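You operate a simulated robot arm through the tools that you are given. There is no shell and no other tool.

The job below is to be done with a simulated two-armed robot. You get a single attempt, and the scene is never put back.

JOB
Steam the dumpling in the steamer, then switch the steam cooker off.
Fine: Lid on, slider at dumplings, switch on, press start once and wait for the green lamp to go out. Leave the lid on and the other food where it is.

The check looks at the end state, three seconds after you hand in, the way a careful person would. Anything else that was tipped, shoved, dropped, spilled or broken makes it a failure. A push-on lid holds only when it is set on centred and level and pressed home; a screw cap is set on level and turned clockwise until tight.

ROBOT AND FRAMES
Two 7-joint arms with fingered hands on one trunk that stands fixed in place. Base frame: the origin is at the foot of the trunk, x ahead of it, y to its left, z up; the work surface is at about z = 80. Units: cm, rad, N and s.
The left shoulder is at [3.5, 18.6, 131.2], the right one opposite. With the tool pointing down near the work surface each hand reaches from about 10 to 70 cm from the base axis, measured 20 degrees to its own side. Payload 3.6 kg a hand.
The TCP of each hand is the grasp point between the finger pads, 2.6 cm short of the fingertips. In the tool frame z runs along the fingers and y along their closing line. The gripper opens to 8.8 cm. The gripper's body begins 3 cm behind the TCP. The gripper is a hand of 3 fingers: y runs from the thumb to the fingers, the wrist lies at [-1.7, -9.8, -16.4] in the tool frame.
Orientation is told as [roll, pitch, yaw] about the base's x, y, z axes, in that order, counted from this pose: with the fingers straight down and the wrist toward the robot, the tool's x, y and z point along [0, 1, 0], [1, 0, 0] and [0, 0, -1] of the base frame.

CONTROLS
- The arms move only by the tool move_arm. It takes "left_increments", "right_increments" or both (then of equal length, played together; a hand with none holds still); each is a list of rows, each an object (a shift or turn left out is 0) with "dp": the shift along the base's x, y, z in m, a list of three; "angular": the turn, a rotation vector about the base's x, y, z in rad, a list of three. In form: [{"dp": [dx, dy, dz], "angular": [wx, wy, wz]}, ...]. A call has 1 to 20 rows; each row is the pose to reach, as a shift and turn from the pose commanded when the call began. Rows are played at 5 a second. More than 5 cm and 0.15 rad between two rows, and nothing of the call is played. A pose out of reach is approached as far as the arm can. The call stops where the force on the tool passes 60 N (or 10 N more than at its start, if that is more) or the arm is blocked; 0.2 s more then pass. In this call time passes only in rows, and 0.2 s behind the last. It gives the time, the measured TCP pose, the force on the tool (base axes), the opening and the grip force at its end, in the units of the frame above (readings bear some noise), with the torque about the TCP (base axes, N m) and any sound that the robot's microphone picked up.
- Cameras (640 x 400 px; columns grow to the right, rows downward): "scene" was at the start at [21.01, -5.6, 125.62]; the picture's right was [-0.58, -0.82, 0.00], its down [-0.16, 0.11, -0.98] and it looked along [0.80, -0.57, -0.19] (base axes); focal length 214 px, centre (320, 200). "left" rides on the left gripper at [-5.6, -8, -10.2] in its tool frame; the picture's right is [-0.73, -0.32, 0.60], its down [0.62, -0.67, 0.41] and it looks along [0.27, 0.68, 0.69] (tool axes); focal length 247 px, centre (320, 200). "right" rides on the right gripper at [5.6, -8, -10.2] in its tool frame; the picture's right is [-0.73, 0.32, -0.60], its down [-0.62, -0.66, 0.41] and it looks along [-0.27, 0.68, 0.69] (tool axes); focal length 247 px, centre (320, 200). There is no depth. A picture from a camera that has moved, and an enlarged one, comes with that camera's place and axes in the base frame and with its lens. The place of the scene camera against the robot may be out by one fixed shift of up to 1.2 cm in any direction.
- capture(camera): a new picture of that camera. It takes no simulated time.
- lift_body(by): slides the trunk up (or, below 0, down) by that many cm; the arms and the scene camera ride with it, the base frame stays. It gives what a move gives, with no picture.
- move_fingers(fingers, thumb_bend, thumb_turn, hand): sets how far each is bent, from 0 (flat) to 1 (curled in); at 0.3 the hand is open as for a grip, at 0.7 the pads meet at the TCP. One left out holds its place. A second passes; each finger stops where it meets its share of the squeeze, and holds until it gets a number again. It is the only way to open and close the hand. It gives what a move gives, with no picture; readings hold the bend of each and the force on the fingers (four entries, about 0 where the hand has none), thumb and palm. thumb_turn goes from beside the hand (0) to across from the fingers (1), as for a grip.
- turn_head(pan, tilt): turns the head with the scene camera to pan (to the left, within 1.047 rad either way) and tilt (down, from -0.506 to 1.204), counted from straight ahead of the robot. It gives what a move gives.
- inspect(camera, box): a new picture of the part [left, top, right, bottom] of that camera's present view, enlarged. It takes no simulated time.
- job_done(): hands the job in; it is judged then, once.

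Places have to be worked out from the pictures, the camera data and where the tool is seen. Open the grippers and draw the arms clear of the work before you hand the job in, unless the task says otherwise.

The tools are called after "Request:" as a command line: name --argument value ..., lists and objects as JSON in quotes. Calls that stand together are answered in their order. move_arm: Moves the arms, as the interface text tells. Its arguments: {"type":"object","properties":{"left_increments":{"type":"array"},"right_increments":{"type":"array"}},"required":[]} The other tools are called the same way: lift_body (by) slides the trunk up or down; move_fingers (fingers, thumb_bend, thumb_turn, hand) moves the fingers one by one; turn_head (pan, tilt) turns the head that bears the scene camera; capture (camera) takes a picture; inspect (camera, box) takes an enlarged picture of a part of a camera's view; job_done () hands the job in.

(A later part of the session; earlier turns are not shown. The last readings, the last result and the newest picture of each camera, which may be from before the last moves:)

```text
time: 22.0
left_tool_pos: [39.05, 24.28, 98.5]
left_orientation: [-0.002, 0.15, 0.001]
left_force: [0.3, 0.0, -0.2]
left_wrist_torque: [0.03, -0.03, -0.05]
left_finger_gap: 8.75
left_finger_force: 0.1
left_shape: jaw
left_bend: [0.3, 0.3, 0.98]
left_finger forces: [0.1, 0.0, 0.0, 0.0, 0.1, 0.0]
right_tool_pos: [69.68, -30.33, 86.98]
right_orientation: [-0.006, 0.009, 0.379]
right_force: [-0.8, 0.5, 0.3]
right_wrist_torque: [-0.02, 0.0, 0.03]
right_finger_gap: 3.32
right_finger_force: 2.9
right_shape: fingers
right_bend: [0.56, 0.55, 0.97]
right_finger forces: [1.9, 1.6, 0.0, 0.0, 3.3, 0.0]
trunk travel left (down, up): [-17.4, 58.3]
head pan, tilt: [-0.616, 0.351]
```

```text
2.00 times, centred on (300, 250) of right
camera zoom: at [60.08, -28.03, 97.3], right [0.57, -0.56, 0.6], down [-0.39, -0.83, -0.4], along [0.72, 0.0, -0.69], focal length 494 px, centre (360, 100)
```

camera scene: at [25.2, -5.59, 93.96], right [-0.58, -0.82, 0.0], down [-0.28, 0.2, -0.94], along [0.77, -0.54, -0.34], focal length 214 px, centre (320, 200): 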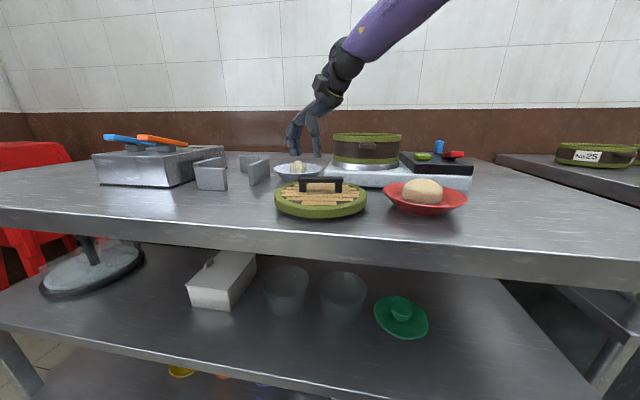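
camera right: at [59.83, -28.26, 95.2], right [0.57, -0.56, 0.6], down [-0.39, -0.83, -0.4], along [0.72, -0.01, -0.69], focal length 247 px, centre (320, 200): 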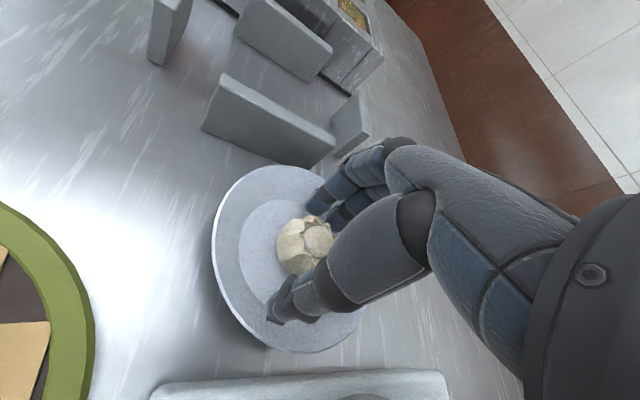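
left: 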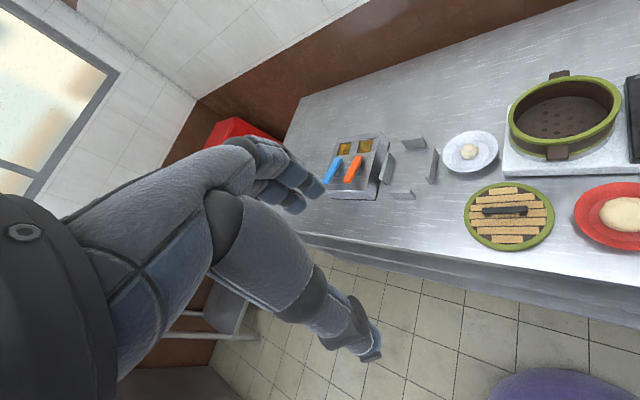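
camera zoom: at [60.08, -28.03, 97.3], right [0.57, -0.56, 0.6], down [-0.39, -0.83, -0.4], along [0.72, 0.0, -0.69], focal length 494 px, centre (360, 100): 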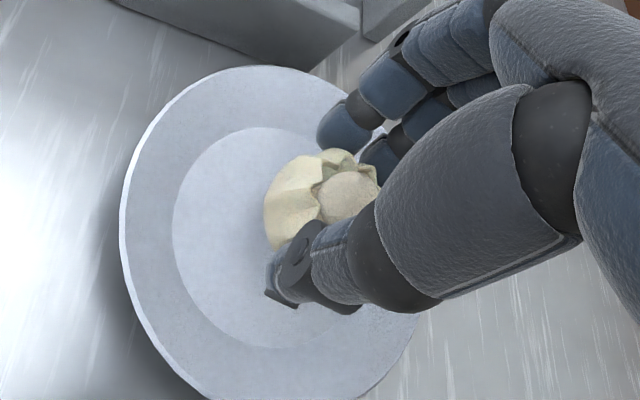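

The dumpling is held securely, hanging about 4 cm below the TCP. I raise the trunk 14 cm, which lifts the hand clear of the pot's rim.

Request:
lift_body --by 14

Request:
capture --camera "right"

Request:
capture --camera "scene"

```text
time: 23.7
left_tool_pos: [39.14, 24.24, 112.5]
left_orientation: [0.0, 0.154, -0.001]
left_force: [0.1, -0.3, 0.2]
left_wrist_torque: [-0.01, -0.02, -0.01]
left_finger_gap: 8.8
left_finger_force: 0.0
left_shape: jaw
left_bend: [0.3, 0.3, 0.98]
left_finger forces: [0.1, 0.0, 0.0, 0.0, 0.0, 0.0]
right_tool_pos: [69.64, -30.34, 100.98]
right_orientation: [-0.01, 0.009, 0.376]
right_force: [-0.7, 0.5, -1.0]
right_wrist_torque: [0.02, 0.03, -0.01]
right_finger_gap: 3.33
right_finger_force: 4.0
right_shape: fingers
right_bend: [0.56, 0.55, 0.97]
right_finger forces: [1.9, 1.6, 0.1, 0.0, 3.4, 0.1]
trunk travel left (down, up): [-31.4, 44.3]
head pan, tilt: [-0.616, 0.351]
```

```text
taken
camera right: at [59.98, -27.88, 111.22], right [0.57, -0.56, 0.6], down [-0.39, -0.83, -0.4], along [0.72, -0.01, -0.69], focal length 247 px, centre (320, 200)
```

right: 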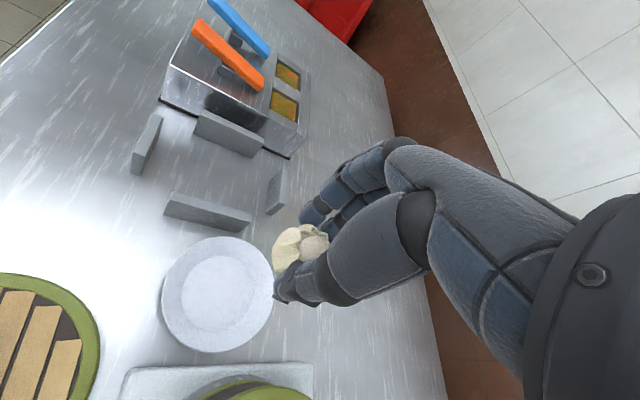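

```text
taken
camera scene: at [22.7, -5.59, 109.22], right [-0.58, -0.82, 0.0], down [-0.28, 0.2, -0.94], along [0.77, -0.54, -0.34], focal length 214 px, centre (320, 200)
```

scene: 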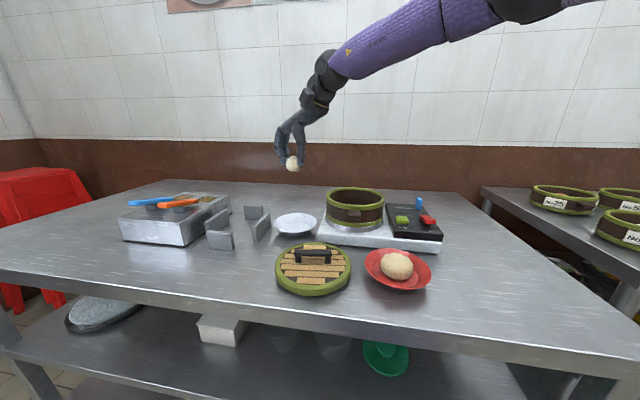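

Dumpling held at (69.6,-30.3,101). I move over the pot's estimated centre (60,-42.8) at this height.

Request:
move_arm --right_increments '[{"dp": [-0.015, -0.02, 0.0], "angular": [0.01, -0.01, -0.02]}, {"dp": [-0.035, -0.045, 0.0], "angular": [0.01, -0.01, -0.05]}, {"dp": [-0.055, -0.07, 0.0], "angular": [0.01, -0.01, -0.08]}, {"dp": [-0.075, -0.097, 0.0], "angular": [0.01, -0.01, -0.11]}, {"dp": [-0.09, -0.117, 0.0], "angular": [0.01, -0.01, -0.14]}, {"dp": [-0.096, -0.125, 0.0], "angular": [0.01, -0.01, -0.15]}, {"dp": [-0.096, -0.125, 0.0], "angular": [0.01, -0.01, -0.15]}]'

Request:
capture --camera "right"

Request:
inspect --camera "scene" --box '[260, 110, 420, 250]'

```text
time: 25.3
left_tool_pos: [39.11, 24.3, 112.53]
left_orientation: [0.0, 0.152, 0.001]
left_force: [0.9, -0.6, 0.1]
left_wrist_torque: [-0.03, -0.01, 0.04]
left_finger_gap: 8.76
left_finger_force: 0.1
left_shape: jaw
left_bend: [0.3, 0.3, 0.98]
left_finger forces: [0.0, 0.0, 0.0, 0.0, 0.0, 0.0]
right_tool_pos: [60.02, -42.92, 101.06]
right_orientation: [-0.003, -0.005, 0.226]
right_force: [0.9, -0.3, -0.9]
right_wrist_torque: [-0.01, -0.02, 0.03]
right_finger_gap: 3.31
right_finger_force: 3.8
right_shape: fingers
right_bend: [0.56, 0.55, 0.97]
right_finger forces: [2.0, 1.7, 0.0, 0.0, 3.3, 0.0]
trunk travel left (down, up): [-31.4, 44.3]
head pan, tilt: [-0.616, 0.351]
```

```text
taken
camera right: at [50.79, -39.21, 111.21], right [0.47, -0.65, 0.6], down [-0.51, -0.76, -0.41], along [0.72, -0.11, -0.68], focal length 247 px, centre (320, 200)
```

right: 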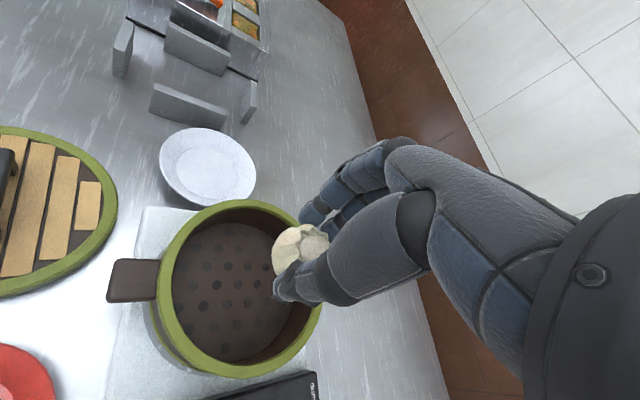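

```text
2.86 times, centred on (340, 180) of scene
camera zoom: at [22.66, -5.59, 109.24], right [-0.58, -0.82, 0.0], down [-0.28, 0.2, -0.94], along [0.77, -0.54, -0.34], focal length 613 px, centre (263, 257)
```

zoom: 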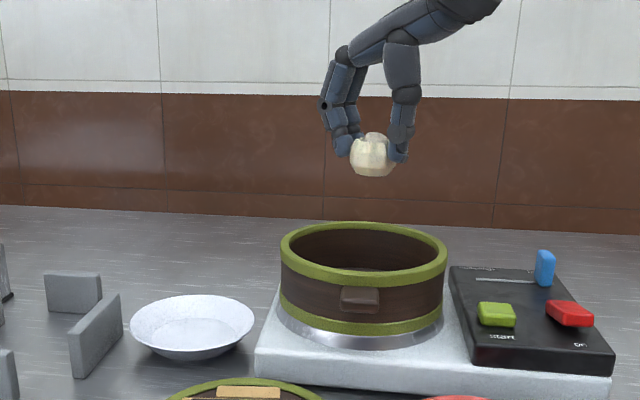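

From this view the pot's rim centre is ≈ (59.5,-42.9), radius ≈ 7.5 (inner ≈ 6.8). I descend over it to z≈93 and look again.

Request:
move_arm --right_increments '[{"dp": [-0.006, 0.0, -0.02]}, {"dp": [-0.008, 0.0, -0.045]}, {"dp": [-0.008, 0.0, -0.065]}, {"dp": [-0.008, 0.0, -0.08]}, {"dp": [-0.008, 0.0, -0.08]}]'

Request:
capture --camera "right"

Request:
inspect --camera "scene" --box '[280, 130, 420, 250]'

```text
time: 26.5
left_tool_pos: [39.06, 24.3, 112.53]
left_orientation: [0.0, 0.153, 0.0]
left_force: [0.0, 0.6, -0.1]
left_wrist_torque: [0.01, 0.02, -0.01]
left_finger_gap: 8.76
left_finger_force: 0.1
left_shape: jaw
left_bend: [0.3, 0.3, 0.98]
left_finger forces: [0.0, 0.1, 0.1, 0.0, 0.0, 0.0]
right_tool_pos: [59.15, -42.78, 93.0]
right_orientation: [-0.002, -0.005, 0.223]
right_force: [0.1, -0.5, -0.5]
right_wrist_torque: [0.0, -0.03, 0.02]
right_finger_gap: 3.33
right_finger_force: 3.0
right_shape: fingers
right_bend: [0.56, 0.55, 0.97]
right_finger forces: [1.8, 1.6, 0.1, 0.0, 3.3, 0.1]
trunk travel left (down, up): [-31.4, 44.3]
head pan, tilt: [-0.616, 0.351]
```

```text
taken
camera right: at [49.91, -39.11, 103.2], right [0.47, -0.64, 0.6], down [-0.51, -0.76, -0.41], along [0.72, -0.11, -0.68], focal length 247 px, centre (320, 200)
```

right: 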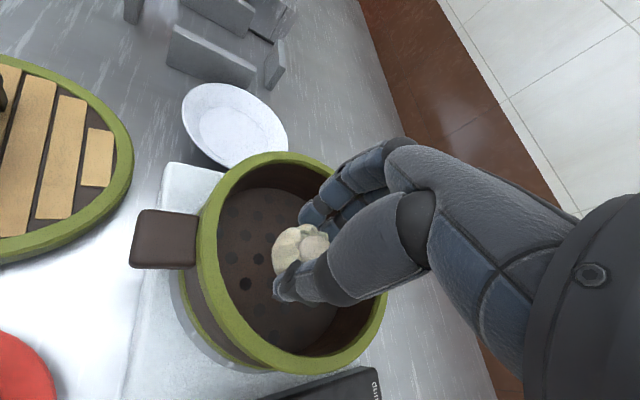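

```text
3.33 times, centred on (350, 190) of scene
camera zoom: at [22.66, -5.59, 109.25], right [-0.58, -0.82, 0.0], down [-0.28, 0.2, -0.94], along [0.77, -0.54, -0.34], focal length 715 px, centre (220, 233)
```

zoom: 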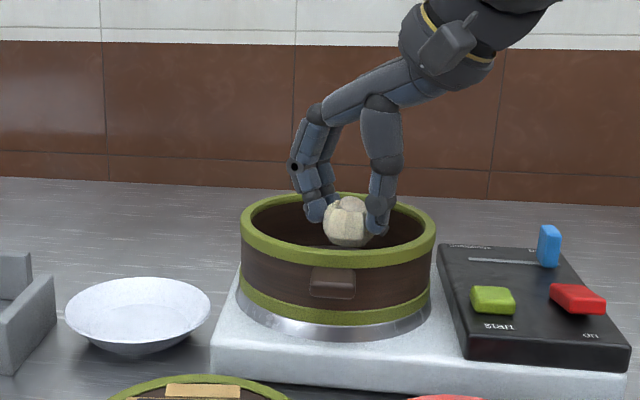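

The dumpling is inside the rim circle. I lower in small steps and watch the force for touching the floor.

Request:
move_arm --right_increments '[{"dp": [0, 0, -0.007]}, {"dp": [0, 0, -0.014]}, {"dp": [0, 0, -0.02]}, {"dp": [0, 0, -0.02]}]'

Request:
inspect --camera "right" --box '[180, 130, 420, 400]'

Request:
inspect --camera "scene" --box '[300, 130, 400, 220]'

```text
time: 27.5
left_tool_pos: [39.15, 24.23, 112.6]
left_orientation: [-0.001, 0.152, 0.0]
left_force: [-0.2, 1.3, 0.2]
left_wrist_torque: [-0.01, -0.02, -0.02]
left_finger_gap: 8.78
left_finger_force: 0.0
left_shape: jaw
left_bend: [0.3, 0.3, 0.98]
left_finger forces: [0.0, 0.0, 0.0, 0.0, 0.1, 0.1]
right_tool_pos: [59.23, -42.88, 91.06]
right_orientation: [-0.003, -0.005, 0.225]
right_force: [-0.5, 0.4, -0.4]
right_wrist_torque: [0.0, -0.01, 0.03]
right_finger_gap: 3.33
right_finger_force: 3.4
right_shape: fingers
right_bend: [0.56, 0.55, 0.97]
right_finger forces: [1.8, 1.6, 0.0, 0.0, 3.3, 0.0]
trunk travel left (down, up): [-31.4, 44.3]
head pan, tilt: [-0.616, 0.351]
```

```text
1.48 times, centred on (300, 265) of right
camera zoom: at [49.92, -39.14, 101.19], right [0.47, -0.64, 0.6], down [-0.51, -0.76, -0.41], along [0.72, -0.11, -0.68], focal length 366 px, centre (350, 104)
```

zoom: 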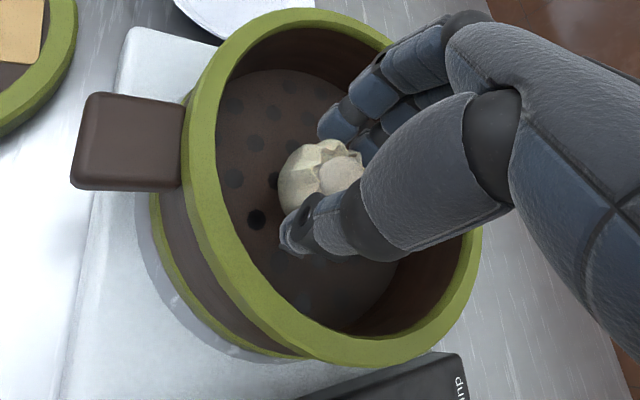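

```text
4.44 times, centred on (350, 175) of scene
camera zoom: at [22.66, -5.59, 109.25], right [-0.58, -0.82, 0.0], down [-0.28, 0.2, -0.94], along [0.77, -0.54, -0.34], focal length 953 px, centre (187, 311)
```

zoom: 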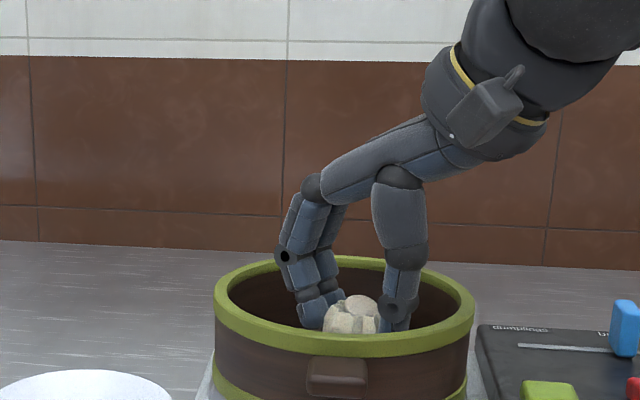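

Still no contact. I continue down 8 mm in small rows.

Request:
move_arm --right_increments '[{"dp": [0, 0, -0.002]}, {"dp": [0, 0, -0.004]}, {"dp": [0, 0, -0.006]}, {"dp": [0, 0, -0.008]}, {"dp": [0, 0, -0.008]}]'

Request:
inspect --camera "right" --box '[180, 130, 420, 400]'

```text
time: 28.7
left_tool_pos: [39.14, 24.37, 112.65]
left_orientation: [-0.002, 0.151, 0.001]
left_force: [0.0, 0.5, 0.0]
left_wrist_torque: [0.03, 0.01, -0.02]
left_finger_gap: 8.77
left_finger_force: 0.0
left_shape: jaw
left_bend: [0.3, 0.3, 0.98]
left_finger forces: [0.0, 0.1, 0.0, 0.1, 0.0, 0.0]
right_tool_pos: [59.22, -42.85, 90.19]
right_orientation: [0.001, -0.005, 0.225]
right_force: [0.1, -0.5, -0.2]
right_wrist_torque: [0.02, 0.01, 0.03]
right_finger_gap: 3.32
right_finger_force: 3.8
right_shape: fingers
right_bend: [0.56, 0.55, 0.97]
right_finger forces: [2.0, 1.6, 0.0, 0.0, 3.3, 0.1]
trunk travel left (down, up): [-31.4, 44.3]
head pan, tilt: [-0.616, 0.351]
```

```text
1.48 times, centred on (300, 265) of right
camera zoom: at [49.91, -39.1, 100.42], right [0.47, -0.64, 0.6], down [-0.51, -0.76, -0.41], along [0.72, -0.11, -0.68], focal length 366 px, centre (350, 104)
```

zoom: 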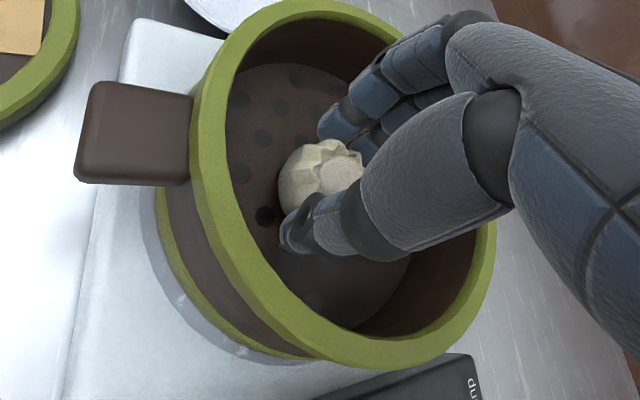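

No contact yet (force z ≈ 0). I go down another 6 mm.

Request:
move_arm --right_increments '[{"dp": [0, 0, -0.002]}, {"dp": [0, 0, -0.004]}, {"dp": [0, 0, -0.006]}, {"dp": [0, 0, -0.006]}]'

```text
time: 29.7
left_tool_pos: [39.1, 24.27, 112.6]
left_orientation: [0.0, 0.153, 0.0]
left_force: [-0.1, 0.1, -0.1]
left_wrist_torque: [-0.01, 0.0, 0.01]
left_finger_gap: 8.78
left_finger_force: 0.0
left_shape: jaw
left_bend: [0.3, 0.3, 0.98]
left_finger forces: [0.0, 0.1, 0.0, 0.0, 0.1, 0.0]
right_tool_pos: [59.21, -42.74, 89.69]
right_orientation: [-0.002, -0.006, 0.225]
right_force: [-0.1, 0.1, -0.4]
right_wrist_torque: [-0.02, -0.01, 0.0]
right_finger_gap: 3.34
right_finger_force: 3.6
right_shape: fingers
right_bend: [0.56, 0.55, 0.97]
right_finger forces: [1.8, 1.6, 0.0, 0.1, 3.4, 0.0]
trunk travel left (down, up): [-31.4, 44.3]
head pan, tilt: [-0.616, 0.351]
```

Request:
inspect --camera "scene" --box '[300, 130, 400, 220]'

Request:
inspect --camera "right" --box '[240, 190, 360, 330]'

```text
4.44 times, centred on (350, 175) of scene
camera zoom: at [22.66, -5.59, 109.24], right [-0.58, -0.82, 0.0], down [-0.28, 0.2, -0.94], along [0.77, -0.54, -0.34], focal length 953 px, centre (187, 311)
```

zoom: 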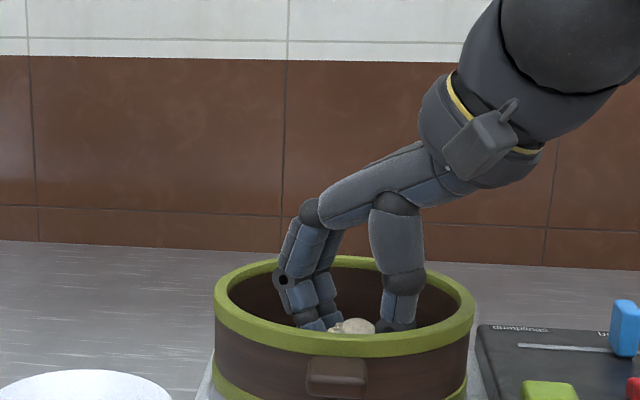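

```text
2.86 times, centred on (300, 260) of right
camera zoom: at [49.91, -39.07, 99.81], right [0.47, -0.64, 0.6], down [-0.51, -0.76, -0.41], along [0.72, -0.11, -0.68], focal length 706 px, centre (377, 29)
```

zoom: 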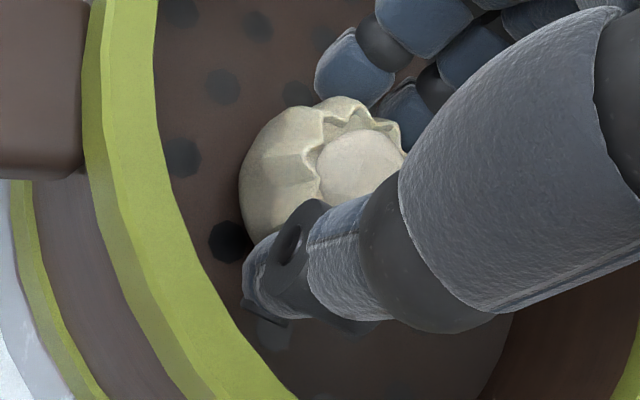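

Still free. Another 4 mm down.

Request:
move_arm --right_increments '[{"dp": [0, 0, -0.002]}, {"dp": [0, 0, -0.004]}, {"dp": [0, 0, -0.004]}]'

```text
time: 30.5
left_tool_pos: [39.01, 24.36, 112.59]
left_orientation: [0.0, 0.152, 0.0]
left_force: [-1.6, 0.2, 0.1]
left_wrist_torque: [-0.05, 0.02, -0.02]
left_finger_gap: 8.79
left_finger_force: 0.0
left_shape: jaw
left_bend: [0.3, 0.3, 0.98]
left_finger forces: [0.0, 0.1, 0.1, 0.0, 0.0, 0.0]
right_tool_pos: [59.32, -42.69, 89.3]
right_orientation: [-0.002, -0.009, 0.225]
right_force: [1.0, 0.8, 4.4]
right_wrist_torque: [0.01, 0.05, -0.03]
right_finger_gap: 3.36
right_finger_force: 4.2
right_shape: fingers
right_bend: [0.57, 0.55, 0.97]
right_finger forces: [2.0, 1.7, 0.0, 0.1, 4.2, 0.1]
trunk travel left (down, up): [-31.4, 44.3]
head pan, tilt: [-0.616, 0.351]
```

The dumpling touched the floor (4.4 N up at TCP z=89.3). I release by opening the fingers slightly.

Request:
move_fingers --hand "right" --fingers 0.48 --thumb_bend 0.48

Request:
inspect --camera "right" --box '[240, 190, 360, 330]'

Request:
inspect --camera "scene" --box '[300, 130, 400, 220]'

```text
time: 31.5
left_tool_pos: [39.06, 24.31, 112.5]
left_orientation: [0.0, 0.152, -0.001]
left_force: [0.4, -0.6, -0.3]
left_wrist_torque: [0.0, 0.04, 0.05]
left_finger_gap: 8.78
left_finger_force: 0.1
left_shape: jaw
left_bend: [0.3, 0.3, 0.98]
left_finger forces: [0.0, 0.0, 0.0, 0.0, 0.0, 0.0]
right_tool_pos: [59.4, -42.78, 89.4]
right_orientation: [0.0, -0.006, 0.225]
right_force: [-0.6, 0.5, 0.0]
right_wrist_torque: [-0.02, -0.01, -0.02]
right_finger_gap: 4.89
right_finger_force: 0.0
right_shape: fingers
right_bend: [0.48, 0.48, 0.97]
right_finger forces: [0.0, 0.0, 0.0, 0.1, 0.1, 0.0]
trunk travel left (down, up): [-31.4, 44.3]
head pan, tilt: [-0.616, 0.351]
```

```text
2.86 times, centred on (300, 260) of right
camera zoom: at [49.94, -39.05, 99.42], right [0.47, -0.64, 0.6], down [-0.51, -0.76, -0.41], along [0.72, -0.11, -0.68], focal length 706 px, centre (377, 29)
```

zoom: 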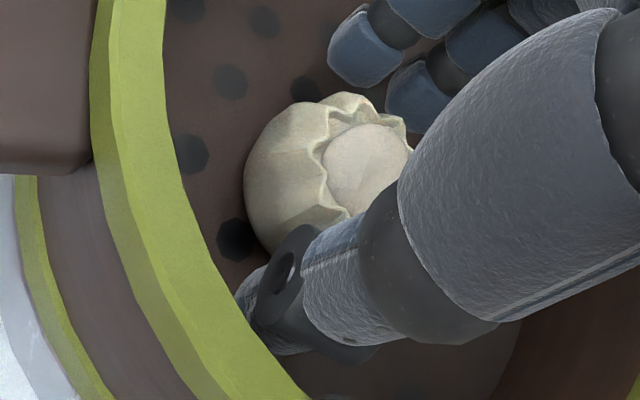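

```text
4.44 times, centred on (350, 175) of scene
camera zoom: at [22.67, -5.59, 109.24], right [-0.58, -0.82, 0.0], down [-0.28, 0.2, -0.94], along [0.77, -0.54, -0.34], focal length 953 px, centre (187, 311)
```

zoom: 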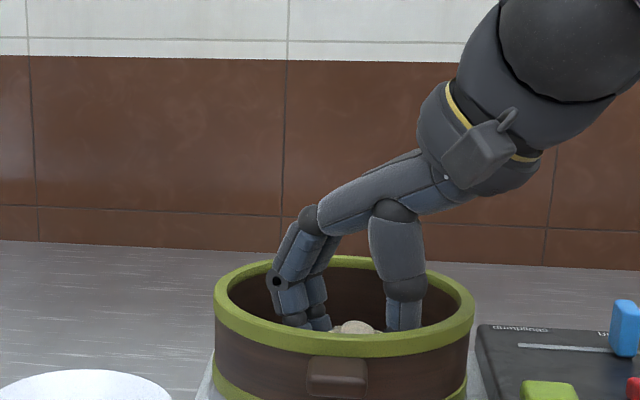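

Released; the dumpling stands upright on the floor. I lift the hand straight up out of the pot.

Request:
move_arm --right_increments '[{"dp": [0, 0, 0.015]}, {"dp": [0, 0, 0.03]}, {"dp": [0, 0, 0.055]}, {"dp": [0, 0, 0.08]}, {"dp": [0, 0, 0.11]}]'

Request:
capture --camera "right"

Request:
capture --camera "scene"

```text
time: 32.7
left_tool_pos: [38.98, 24.37, 112.59]
left_orientation: [0.001, 0.152, 0.001]
left_force: [-0.5, -0.6, 0.1]
left_wrist_torque: [-0.03, 0.02, 0.01]
left_finger_gap: 8.78
left_finger_force: 0.2
left_shape: jaw
left_bend: [0.3, 0.3, 0.98]
left_finger forces: [0.1, 0.1, 0.1, 0.0, 0.0, 0.0]
right_tool_pos: [59.21, -42.91, 100.47]
right_orientation: [-0.002, -0.005, 0.226]
right_force: [0.9, -0.4, 0.9]
right_wrist_torque: [-0.01, -0.01, -0.01]
right_finger_gap: 4.91
right_finger_force: 0.1
right_shape: fingers
right_bend: [0.48, 0.48, 0.97]
right_finger forces: [0.1, 0.0, 0.0, 0.0, 0.0, 0.1]
trunk travel left (down, up): [-31.4, 44.3]
head pan, tilt: [-0.616, 0.351]
```

```text
taken
camera right: at [49.89, -39.16, 110.69], right [0.47, -0.64, 0.6], down [-0.51, -0.76, -0.41], along [0.72, -0.11, -0.68], focal length 247 px, centre (320, 200)
```

right: 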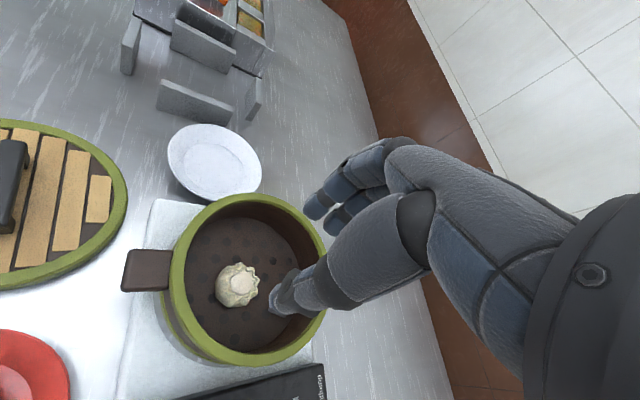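

```text
taken
camera scene: at [22.63, -5.56, 109.26], right [-0.58, -0.82, 0.0], down [-0.28, 0.2, -0.94], along [0.77, -0.54, -0.34], focal length 214 px, centre (320, 200)
```

scene: 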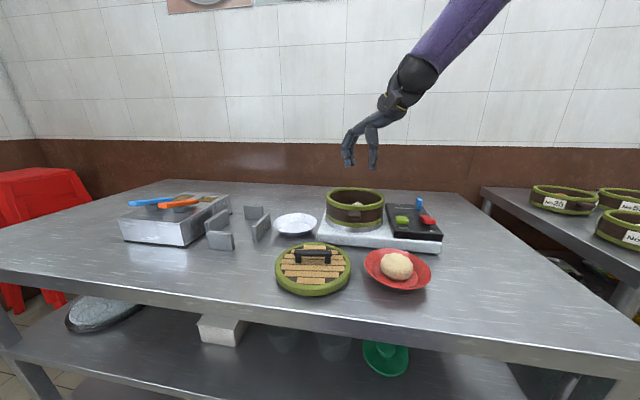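

The dumpling sits upright near the pot's centre. Next is the lid: its handle runs about 45-50° in the base frame, so I need a hand yaw near -0.75. I move over the lid and test how far the right hand can yaw there.

Request:
move_arm --right_increments '[{"dp": [-0.012, 0.035, 0.0], "angular": [0, 0, -0.05]}, {"dp": [-0.024, 0.07, 0.0], "angular": [0, 0, -0.1]}, {"dp": [-0.036, 0.105, 0.0], "angular": [0, 0, -0.15]}, {"dp": [-0.048, 0.14, 0.0], "angular": [0, 0, -0.2]}, {"dp": [-0.06, 0.175, 0.0], "angular": [0, 0, -0.25]}, {"dp": [-0.06, 0.178, 0.0], "angular": [0, 0, -0.3]}]'

Request:
capture --camera "right"

Request:
capture --camera "scene"

```text
time: 34.1
left_tool_pos: [39.17, 24.44, 112.47]
left_orientation: [-0.001, 0.152, 0.001]
left_force: [-0.5, -0.1, 0.3]
left_wrist_torque: [0.0, -0.01, 0.02]
left_finger_gap: 8.76
left_finger_force: 0.0
left_shape: jaw
left_bend: [0.3, 0.3, 0.98]
left_finger forces: [0.0, 0.0, 0.0, 0.0, 0.0, 0.0]
right_tool_pos: [53.07, -24.9, 100.36]
right_orientation: [-0.01, -0.011, -0.065]
right_force: [-1.5, 0.6, -0.2]
right_wrist_torque: [-0.02, -0.02, 0.01]
right_finger_gap: 4.94
right_finger_force: 0.0
right_shape: fingers
right_bend: [0.48, 0.48, 0.97]
right_finger forces: [0.0, 0.0, 0.0, 0.0, 0.0, 0.0]
right hand out of reach, approached as far as the arm can: row 2, 3, 4
trunk travel left (down, up): [-31.4, 44.3]
head pan, tilt: [-0.616, 0.351]
```

```text
taken
camera right: at [45.35, -18.63, 110.33], right [0.26, -0.75, 0.61], down [-0.7, -0.58, -0.41], along [0.66, -0.32, -0.68], focal length 247 px, centre (320, 200)
```

right: 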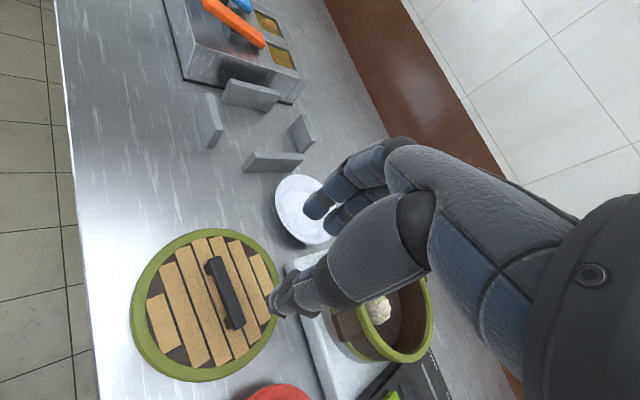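

```text
taken
camera scene: at [22.68, -5.54, 109.24], right [-0.58, -0.82, 0.0], down [-0.28, 0.2, -0.94], along [0.77, -0.54, -0.34], focal length 214 px, centre (320, 200)
```

scene: 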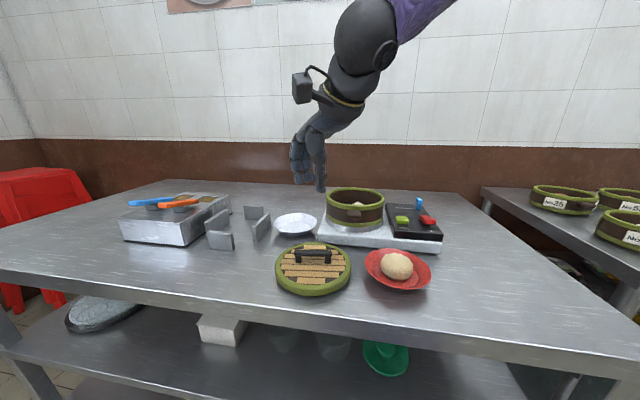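

It reached (53.1,-24.9) with yaw -0.065 despite transient warnings. I keep rotating toward yaw -0.7.

Request:
move_arm --right_increments '[{"dp": [0, 0, 0], "angular": [0, 0, -0.1]}, {"dp": [0, 0, 0], "angular": [0, 0, -0.2]}, {"dp": [0, 0, 0], "angular": [0, 0, -0.3]}, {"dp": [0, 0, 0], "angular": [0, 0, -0.4]}, {"dp": [0, 0, 0], "angular": [0, 0, -0.5]}, {"dp": [0, 0, 0], "angular": [0, 0, -0.6]}, {"dp": [0, 0, 0], "angular": [0, 0, -0.65]}, {"dp": [0, 0, 0], "angular": [0, 0, -0.65]}]'

Request:
capture --camera "right"

Request:
capture --camera "scene"

```text
time: 35.9
left_tool_pos: [39.13, 24.36, 112.59]
left_orientation: [0.001, 0.153, 0.001]
left_force: [0.1, -0.8, 0.1]
left_wrist_torque: [0.04, -0.01, -0.01]
left_finger_gap: 8.77
left_finger_force: 0.1
left_shape: jaw
left_bend: [0.3, 0.3, 0.98]
left_finger forces: [0.0, 0.1, 0.0, 0.1, 0.0, 0.0]
right_tool_pos: [53.22, -25.0, 100.2]
right_orientation: [-0.001, -0.005, -0.724]
right_force: [-0.5, 0.1, 0.2]
right_wrist_torque: [-0.04, 0.0, -0.01]
right_finger_gap: 4.96
right_finger_force: 0.0
right_shape: fingers
right_bend: [0.48, 0.48, 0.97]
right_finger forces: [0.0, 0.1, 0.0, 0.1, 0.0, 0.0]
trunk travel left (down, up): [-31.4, 44.3]
head pan, tilt: [-0.616, 0.351]
```

```text
taken
camera right: at [50.73, -15.35, 110.47], right [-0.25, -0.76, 0.6], down [-0.91, -0.03, -0.41], along [0.33, -0.65, -0.68], focal length 247 px, centre (320, 200)
```

right: 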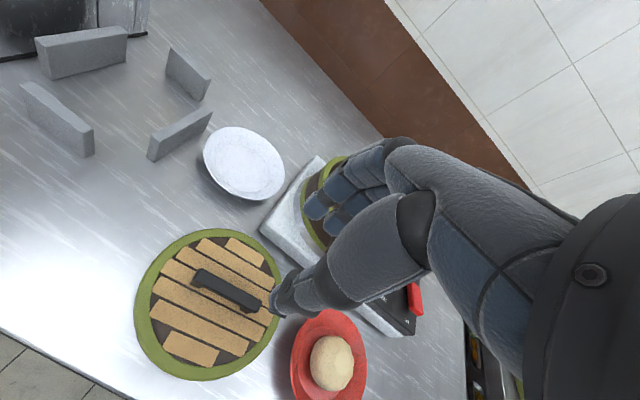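

```text
taken
camera scene: at [22.66, -5.59, 109.25], right [-0.58, -0.82, 0.0], down [-0.28, 0.2, -0.94], along [0.77, -0.54, -0.34], focal length 214 px, centre (320, 200)
```

scene: 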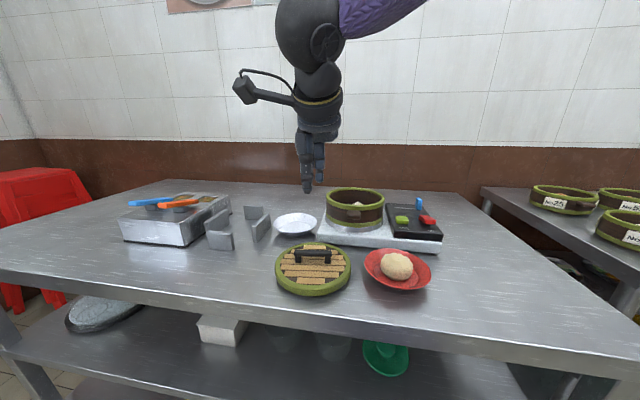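

Yaw -0.72 works fine here. I zoom in on the lid to measure the handle precisely.

Request:
inspect --camera "right" --box '[120, 220, 300, 390]'

Request:
inspect --camera "scene" --box '[260, 230, 370, 310]'

```text
2.35 times, centred on (210, 305) of right
camera zoom: at [50.73, -15.35, 110.47], right [-0.25, -0.76, 0.6], down [-0.91, -0.03, -0.41], along [0.33, -0.65, -0.68], focal length 581 px, centre (579, -47)
```

zoom: 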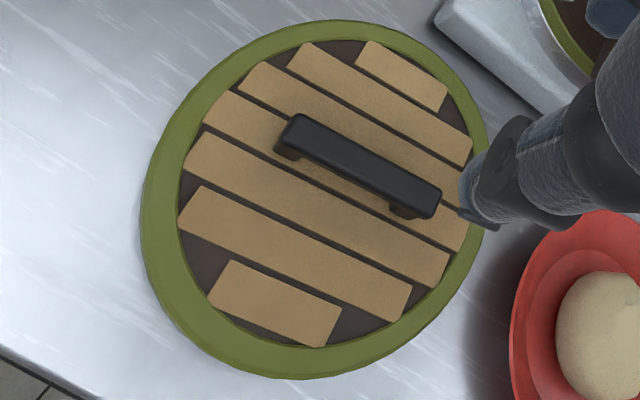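

```text
5.00 times, centred on (315, 270) of scene
camera zoom: at [22.66, -5.59, 109.25], right [-0.58, -0.82, 0.0], down [-0.28, 0.2, -0.94], along [0.77, -0.54, -0.34], focal length 1072 px, centre (345, -150)
```

zoom: 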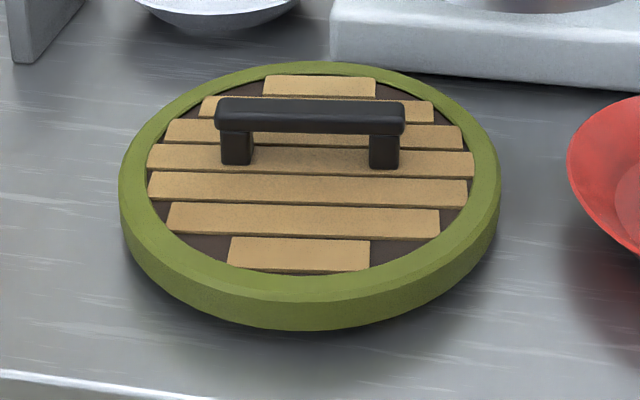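

Handle centre ≈ (52.9,-24.9), running at ≈51° (so yaw ≈ -0.69), top ≈ 83.7; the lid's centre coincides. I narrow the fingers to ~3.7 cm and descend to z≈90 above it.

Request:
move_fingers --hand "right" --fingers 0.54 --thumb_bend 0.54

Request:
move_arm --right_increments '[{"dp": [-0.002, 0.001, -0.03], "angular": [0, 0, 0.02]}, {"dp": [-0.003, 0.001, -0.06], "angular": [0, 0, 0.035]}, {"dp": [-0.003, 0.001, -0.09], "angular": [0, 0, 0.035]}, {"dp": [-0.003, 0.001, -0.1], "angular": [0, 0, 0.035]}, {"dp": [-0.003, 0.001, -0.1], "angular": [0, 0, 0.035]}]'

Request:
capture --camera "right"

Request:
inspect --camera "scene" --box '[240, 170, 390, 310]'

```text
time: 36.9
left_tool_pos: [39.05, 24.32, 112.64]
left_orientation: [0.001, 0.152, 0.0]
left_force: [-1.1, -1.1, -0.1]
left_wrist_torque: [0.0, -0.02, -0.02]
left_finger_gap: 8.76
left_finger_force: 0.1
left_shape: jaw
left_bend: [0.3, 0.3, 0.98]
left_finger forces: [0.0, 0.0, 0.0, 0.1, 0.0, 0.0]
right_tool_pos: [53.2, -24.93, 100.38]
right_orientation: [-0.001, -0.005, -0.724]
right_force: [0.6, -0.3, -0.2]
right_wrist_torque: [0.0, -0.02, -0.01]
right_finger_gap: 3.68
right_finger_force: 0.0
right_shape: fingers
right_bend: [0.54, 0.54, 0.97]
right_finger forces: [0.1, 0.0, 0.0, 0.0, 0.0, 0.0]
trunk travel left (down, up): [-31.4, 44.3]
head pan, tilt: [-0.616, 0.351]
```

```text
time: 38.1
left_tool_pos: [39.18, 24.25, 112.61]
left_orientation: [-0.002, 0.151, 0.001]
left_force: [0.4, 0.3, 0.8]
left_wrist_torque: [-0.02, -0.01, -0.01]
left_finger_gap: 8.78
left_finger_force: 0.1
left_shape: jaw
left_bend: [0.3, 0.3, 0.98]
left_finger forces: [0.0, 0.1, 0.0, 0.1, 0.0, 0.0]
right_tool_pos: [52.78, -24.95, 90.33]
right_orientation: [-0.003, -0.005, -0.69]
right_force: [-0.3, -0.7, -0.5]
right_wrist_torque: [-0.01, -0.03, -0.01]
right_finger_gap: 3.67
right_finger_force: 0.0
right_shape: fingers
right_bend: [0.54, 0.54, 0.97]
right_finger forces: [0.0, 0.0, 0.0, 0.1, 0.0, 0.0]
trunk travel left (down, up): [-31.4, 44.3]
head pan, tilt: [-0.616, 0.351]
```

```text
taken
camera right: at [50.06, -15.37, 100.37], right [-0.22, -0.77, 0.6], down [-0.91, -0.06, -0.41], along [0.35, -0.64, -0.68], focal length 247 px, centre (320, 200)
```

right: 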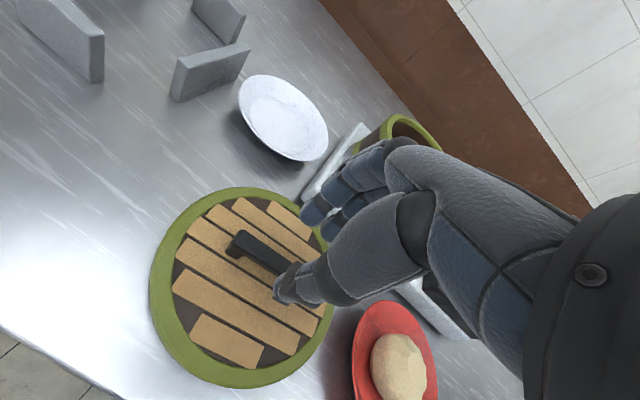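

```text
2.86 times, centred on (315, 240) of scene
camera zoom: at [22.67, -5.59, 109.24], right [-0.58, -0.82, 0.0], down [-0.28, 0.2, -0.94], along [0.77, -0.54, -0.34], focal length 613 px, centre (334, 86)
```

zoom: 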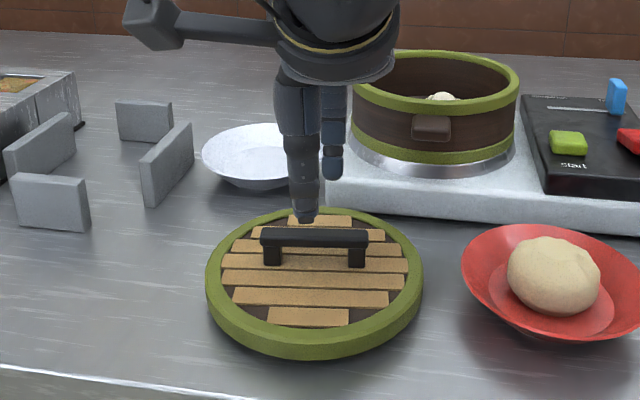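

The hand is aligned across the handle. I descend to z≈86.5 and check again before gripping.

Request:
move_arm --right_increments '[{"dp": [0, 0, -0.012]}, {"dp": [0, 0, -0.025]}, {"dp": [0, 0, -0.038]}, {"dp": [0, 0, -0.038]}]'

Request:
inspect --camera "right" --box '[180, 160, 400, 360]'

Request:
inspect --camera "scene" --box '[265, 190, 365, 270]'

```text
time: 39.1
left_tool_pos: [39.07, 24.43, 112.59]
left_orientation: [0.0, 0.152, 0.0]
left_force: [0.1, -0.5, 0.3]
left_wrist_torque: [0.0, 0.01, 0.0]
left_finger_gap: 8.78
left_finger_force: 0.1
left_shape: jaw
left_bend: [0.3, 0.3, 0.98]
left_finger forces: [0.0, 0.0, 0.1, 0.1, 0.0, 0.0]
right_tool_pos: [52.22, -26.35, 87.78]
right_orientation: [-0.002, -0.005, -0.69]
right_force: [0.5, -0.4, 0.7]
right_wrist_torque: [-0.04, -0.03, 0.0]
right_finger_gap: 3.67
right_finger_force: 0.1
right_shape: fingers
right_bend: [0.54, 0.54, 0.97]
right_finger forces: [0.0, 0.1, 0.0, 0.1, 0.0, 0.0]
right hand out of reach, approached as far as the arm can: row 1, 2, 3, 4
trunk travel left (down, up): [-31.4, 44.3]
head pan, tilt: [-0.616, 0.351]
```

```text
2.00 times, centred on (290, 260) of right
camera zoom: at [49.41, -16.94, 97.93], right [-0.22, -0.77, 0.6], down [-0.91, -0.06, -0.41], along [0.35, -0.64, -0.68], focal length 494 px, centre (380, 80)
```

zoom: 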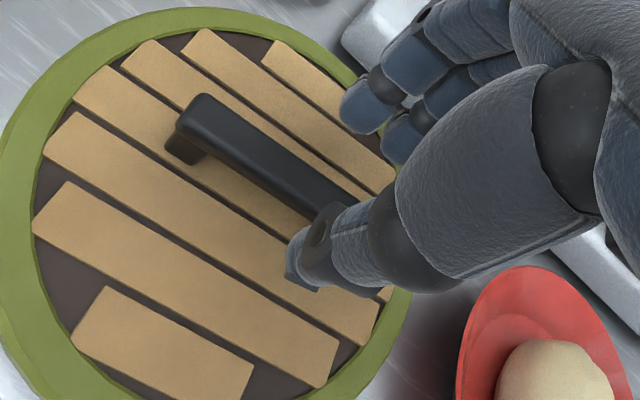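

```text
5.00 times, centred on (315, 230) of scene
camera zoom: at [22.66, -5.58, 109.25], right [-0.58, -0.82, 0.0], down [-0.28, 0.2, -0.94], along [0.77, -0.54, -0.34], focal length 1072 px, centre (345, 50)
```

zoom: 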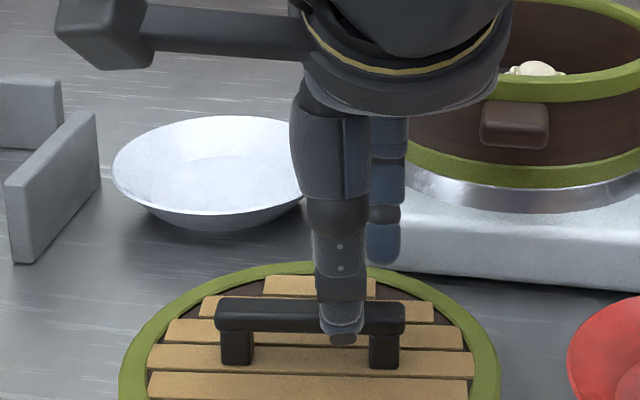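

A joint limit stops it at z=87.8 with a sideways shift. I go back up to z≈92 at the right spot, then lower the trunk instead so the arm keeps its comfortable shape.

Request:
move_arm --right_increments '[{"dp": [0.003, 0.007, 0.02]}, {"dp": [0.006, 0.0145, 0.04]}, {"dp": [0.006, 0.0145, 0.045]}, {"dp": [0.006, 0.0145, 0.045]}]'

Request:
lift_body --by -4

Request:
inspect --camera "right" --box '[180, 160, 400, 360]'

```text
time: 40.1
left_tool_pos: [39.05, 24.4, 112.67]
left_orientation: [-0.002, 0.152, 0.0]
left_force: [0.1, -0.7, 0.0]
left_wrist_torque: [0.01, 0.0, -0.01]
left_finger_gap: 8.79
left_finger_force: 0.1
left_shape: jaw
left_bend: [0.3, 0.3, 0.98]
left_finger forces: [0.0, 0.1, 0.0, 0.0, 0.0, 0.0]
right_tool_pos: [52.81, -24.92, 92.17]
right_orientation: [-0.002, -0.005, -0.691]
right_force: [0.2, 0.3, -0.7]
right_wrist_torque: [0.0, 0.0, 0.01]
right_finger_gap: 3.67
right_finger_force: 0.1
right_shape: fingers
right_bend: [0.54, 0.54, 0.97]
right_finger forces: [0.0, 0.1, 0.0, 0.0, 0.0, 0.0]
trunk travel left (down, up): [-31.4, 44.3]
head pan, tilt: [-0.616, 0.351]
```

```text
time: 40.9
left_tool_pos: [39.02, 24.33, 108.61]
left_orientation: [0.0, 0.15, 0.002]
left_force: [0.3, 0.0, 0.5]
left_wrist_torque: [-0.02, -0.01, 0.0]
left_finger_gap: 8.77
left_finger_force: 0.1
left_shape: jaw
left_bend: [0.3, 0.3, 0.98]
left_finger forces: [0.0, 0.0, 0.1, 0.0, 0.1, 0.0]
right_tool_pos: [52.77, -24.68, 88.41]
right_orientation: [-0.002, -0.006, -0.688]
right_force: [0.1, -0.3, 1.0]
right_wrist_torque: [0.02, 0.0, -0.01]
right_finger_gap: 3.66
right_finger_force: 0.1
right_shape: fingers
right_bend: [0.54, 0.54, 0.97]
right_finger forces: [0.1, 0.0, 0.0, 0.0, 0.0, 0.0]
trunk travel left (down, up): [-27.4, 48.3]
head pan, tilt: [-0.616, 0.351]
```

```text
2.00 times, centred on (290, 260) of right
camera zoom: at [49.94, -15.3, 98.49], right [-0.22, -0.77, 0.6], down [-0.91, -0.06, -0.41], along [0.35, -0.64, -0.68], focal length 494 px, centre (380, 80)
```

zoom: 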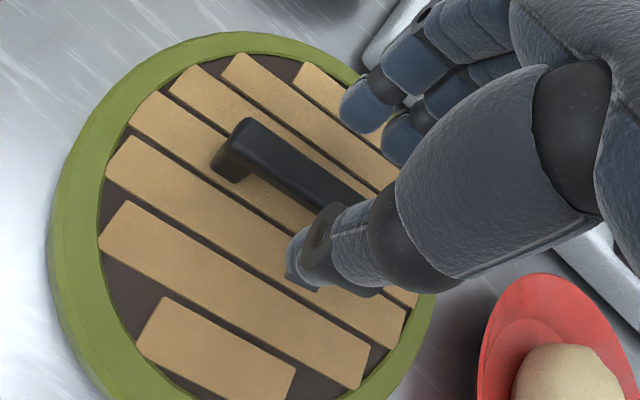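

The handle appears ~0.5 cm toward the finger side of the TCP. I shift that way a little, turn the yaw slightly, and look from the scene camera before lowering.

Request:
move_arm --right_increments '[{"dp": [0.004, -0.0035, 0], "angular": [0, 0, -0.03]}, {"dp": [0.004, -0.0035, 0], "angular": [0, 0, -0.03]}]'

Request:
inspect --camera "scene" --box '[265, 180, 365, 270]'

Request:
inspect --camera "right" --box '[180, 160, 400, 360]'

```text
time: 41.5
left_tool_pos: [39.1, 24.26, 108.58]
left_orientation: [0.001, 0.151, 0.0]
left_force: [-0.1, 1.0, 0.1]
left_wrist_torque: [-0.03, -0.02, 0.02]
left_finger_gap: 8.77
left_finger_force: 0.2
left_shape: jaw
left_bend: [0.3, 0.3, 0.98]
left_finger forces: [0.0, 0.1, 0.0, 0.0, 0.0, 0.0]
right_tool_pos: [53.33, -25.07, 88.28]
right_orientation: [-0.002, -0.006, -0.721]
right_force: [-1.1, 0.2, -0.2]
right_wrist_torque: [-0.03, 0.02, -0.01]
right_finger_gap: 3.68
right_finger_force: 0.1
right_shape: fingers
right_bend: [0.54, 0.54, 0.97]
right_finger forces: [0.1, 0.0, 0.0, 0.1, 0.0, 0.1]
trunk travel left (down, up): [-27.4, 48.3]
head pan, tilt: [-0.616, 0.351]
```

```text
4.44 times, centred on (315, 225) of scene
camera zoom: at [23.32, -5.59, 104.9], right [-0.58, -0.82, 0.0], down [-0.28, 0.2, -0.94], along [0.77, -0.54, -0.34], focal length 953 px, centre (342, 89)
```

zoom: 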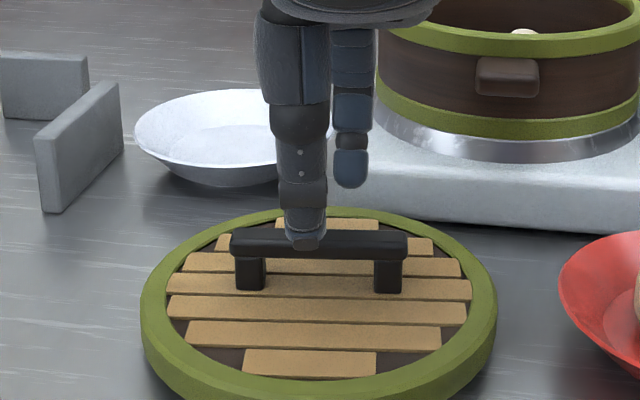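

```text
2.00 times, centred on (290, 260) of right
camera zoom: at [50.7, -15.59, 98.45], right [-0.25, -0.76, 0.6], down [-0.91, -0.03, -0.41], along [0.33, -0.65, -0.68], focal length 494 px, centre (380, 80)
```

zoom: 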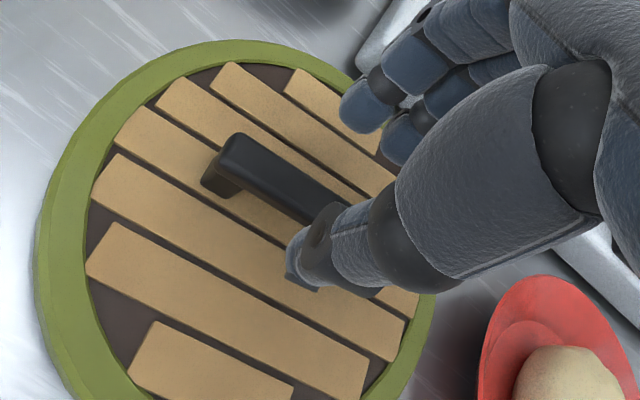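

Both views suggest that the bar lies between thumb and fingers. I lower 1.5 cm with the trunk and check again.

Request:
lift_body --by -1.7

Request:
inspect --camera "scene" --box '[265, 170, 365, 260]'

Request:
inspect --camera "right" --box '[180, 160, 400, 360]'

```text
time: 42.2
left_tool_pos: [38.99, 24.28, 107.01]
left_orientation: [0.0, 0.152, -0.002]
left_force: [-0.5, 0.2, -0.8]
left_wrist_torque: [-0.03, -0.02, -0.02]
left_finger_gap: 8.78
left_finger_force: 0.0
left_shape: jaw
left_bend: [0.3, 0.3, 0.98]
left_finger forces: [0.1, 0.0, 0.1, 0.0, 0.0, 0.0]
right_tool_pos: [53.13, -25.05, 86.7]
right_orientation: [-0.002, -0.006, -0.72]
right_force: [-0.6, 0.0, 0.0]
right_wrist_torque: [-0.02, -0.01, 0.02]
right_finger_gap: 3.65
right_finger_force: 0.1
right_shape: fingers
right_bend: [0.54, 0.54, 0.97]
right_finger forces: [0.0, 0.1, 0.0, 0.0, 0.0, 0.0]
trunk travel left (down, up): [-25.7, 50.0]
head pan, tilt: [-0.616, 0.351]
```

```text
4.44 times, centred on (315, 215) of scene
camera zoom: at [23.55, -5.59, 103.06], right [-0.58, -0.82, 0.0], down [-0.28, 0.2, -0.94], along [0.77, -0.54, -0.34], focal length 953 px, centre (342, 133)
```

zoom: 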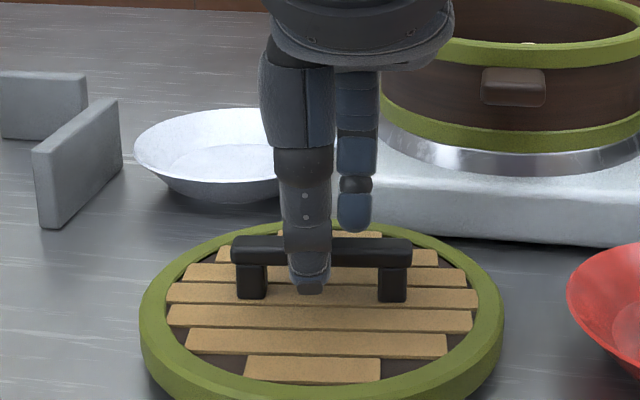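

```text
2.00 times, centred on (290, 260) of right
camera zoom: at [50.61, -15.58, 96.79], right [-0.25, -0.76, 0.6], down [-0.91, -0.03, -0.41], along [0.33, -0.65, -0.68], focal length 494 px, centre (380, 80)
```

zoom: 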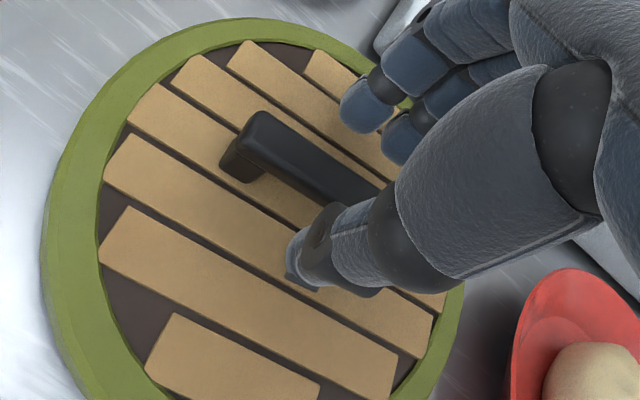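

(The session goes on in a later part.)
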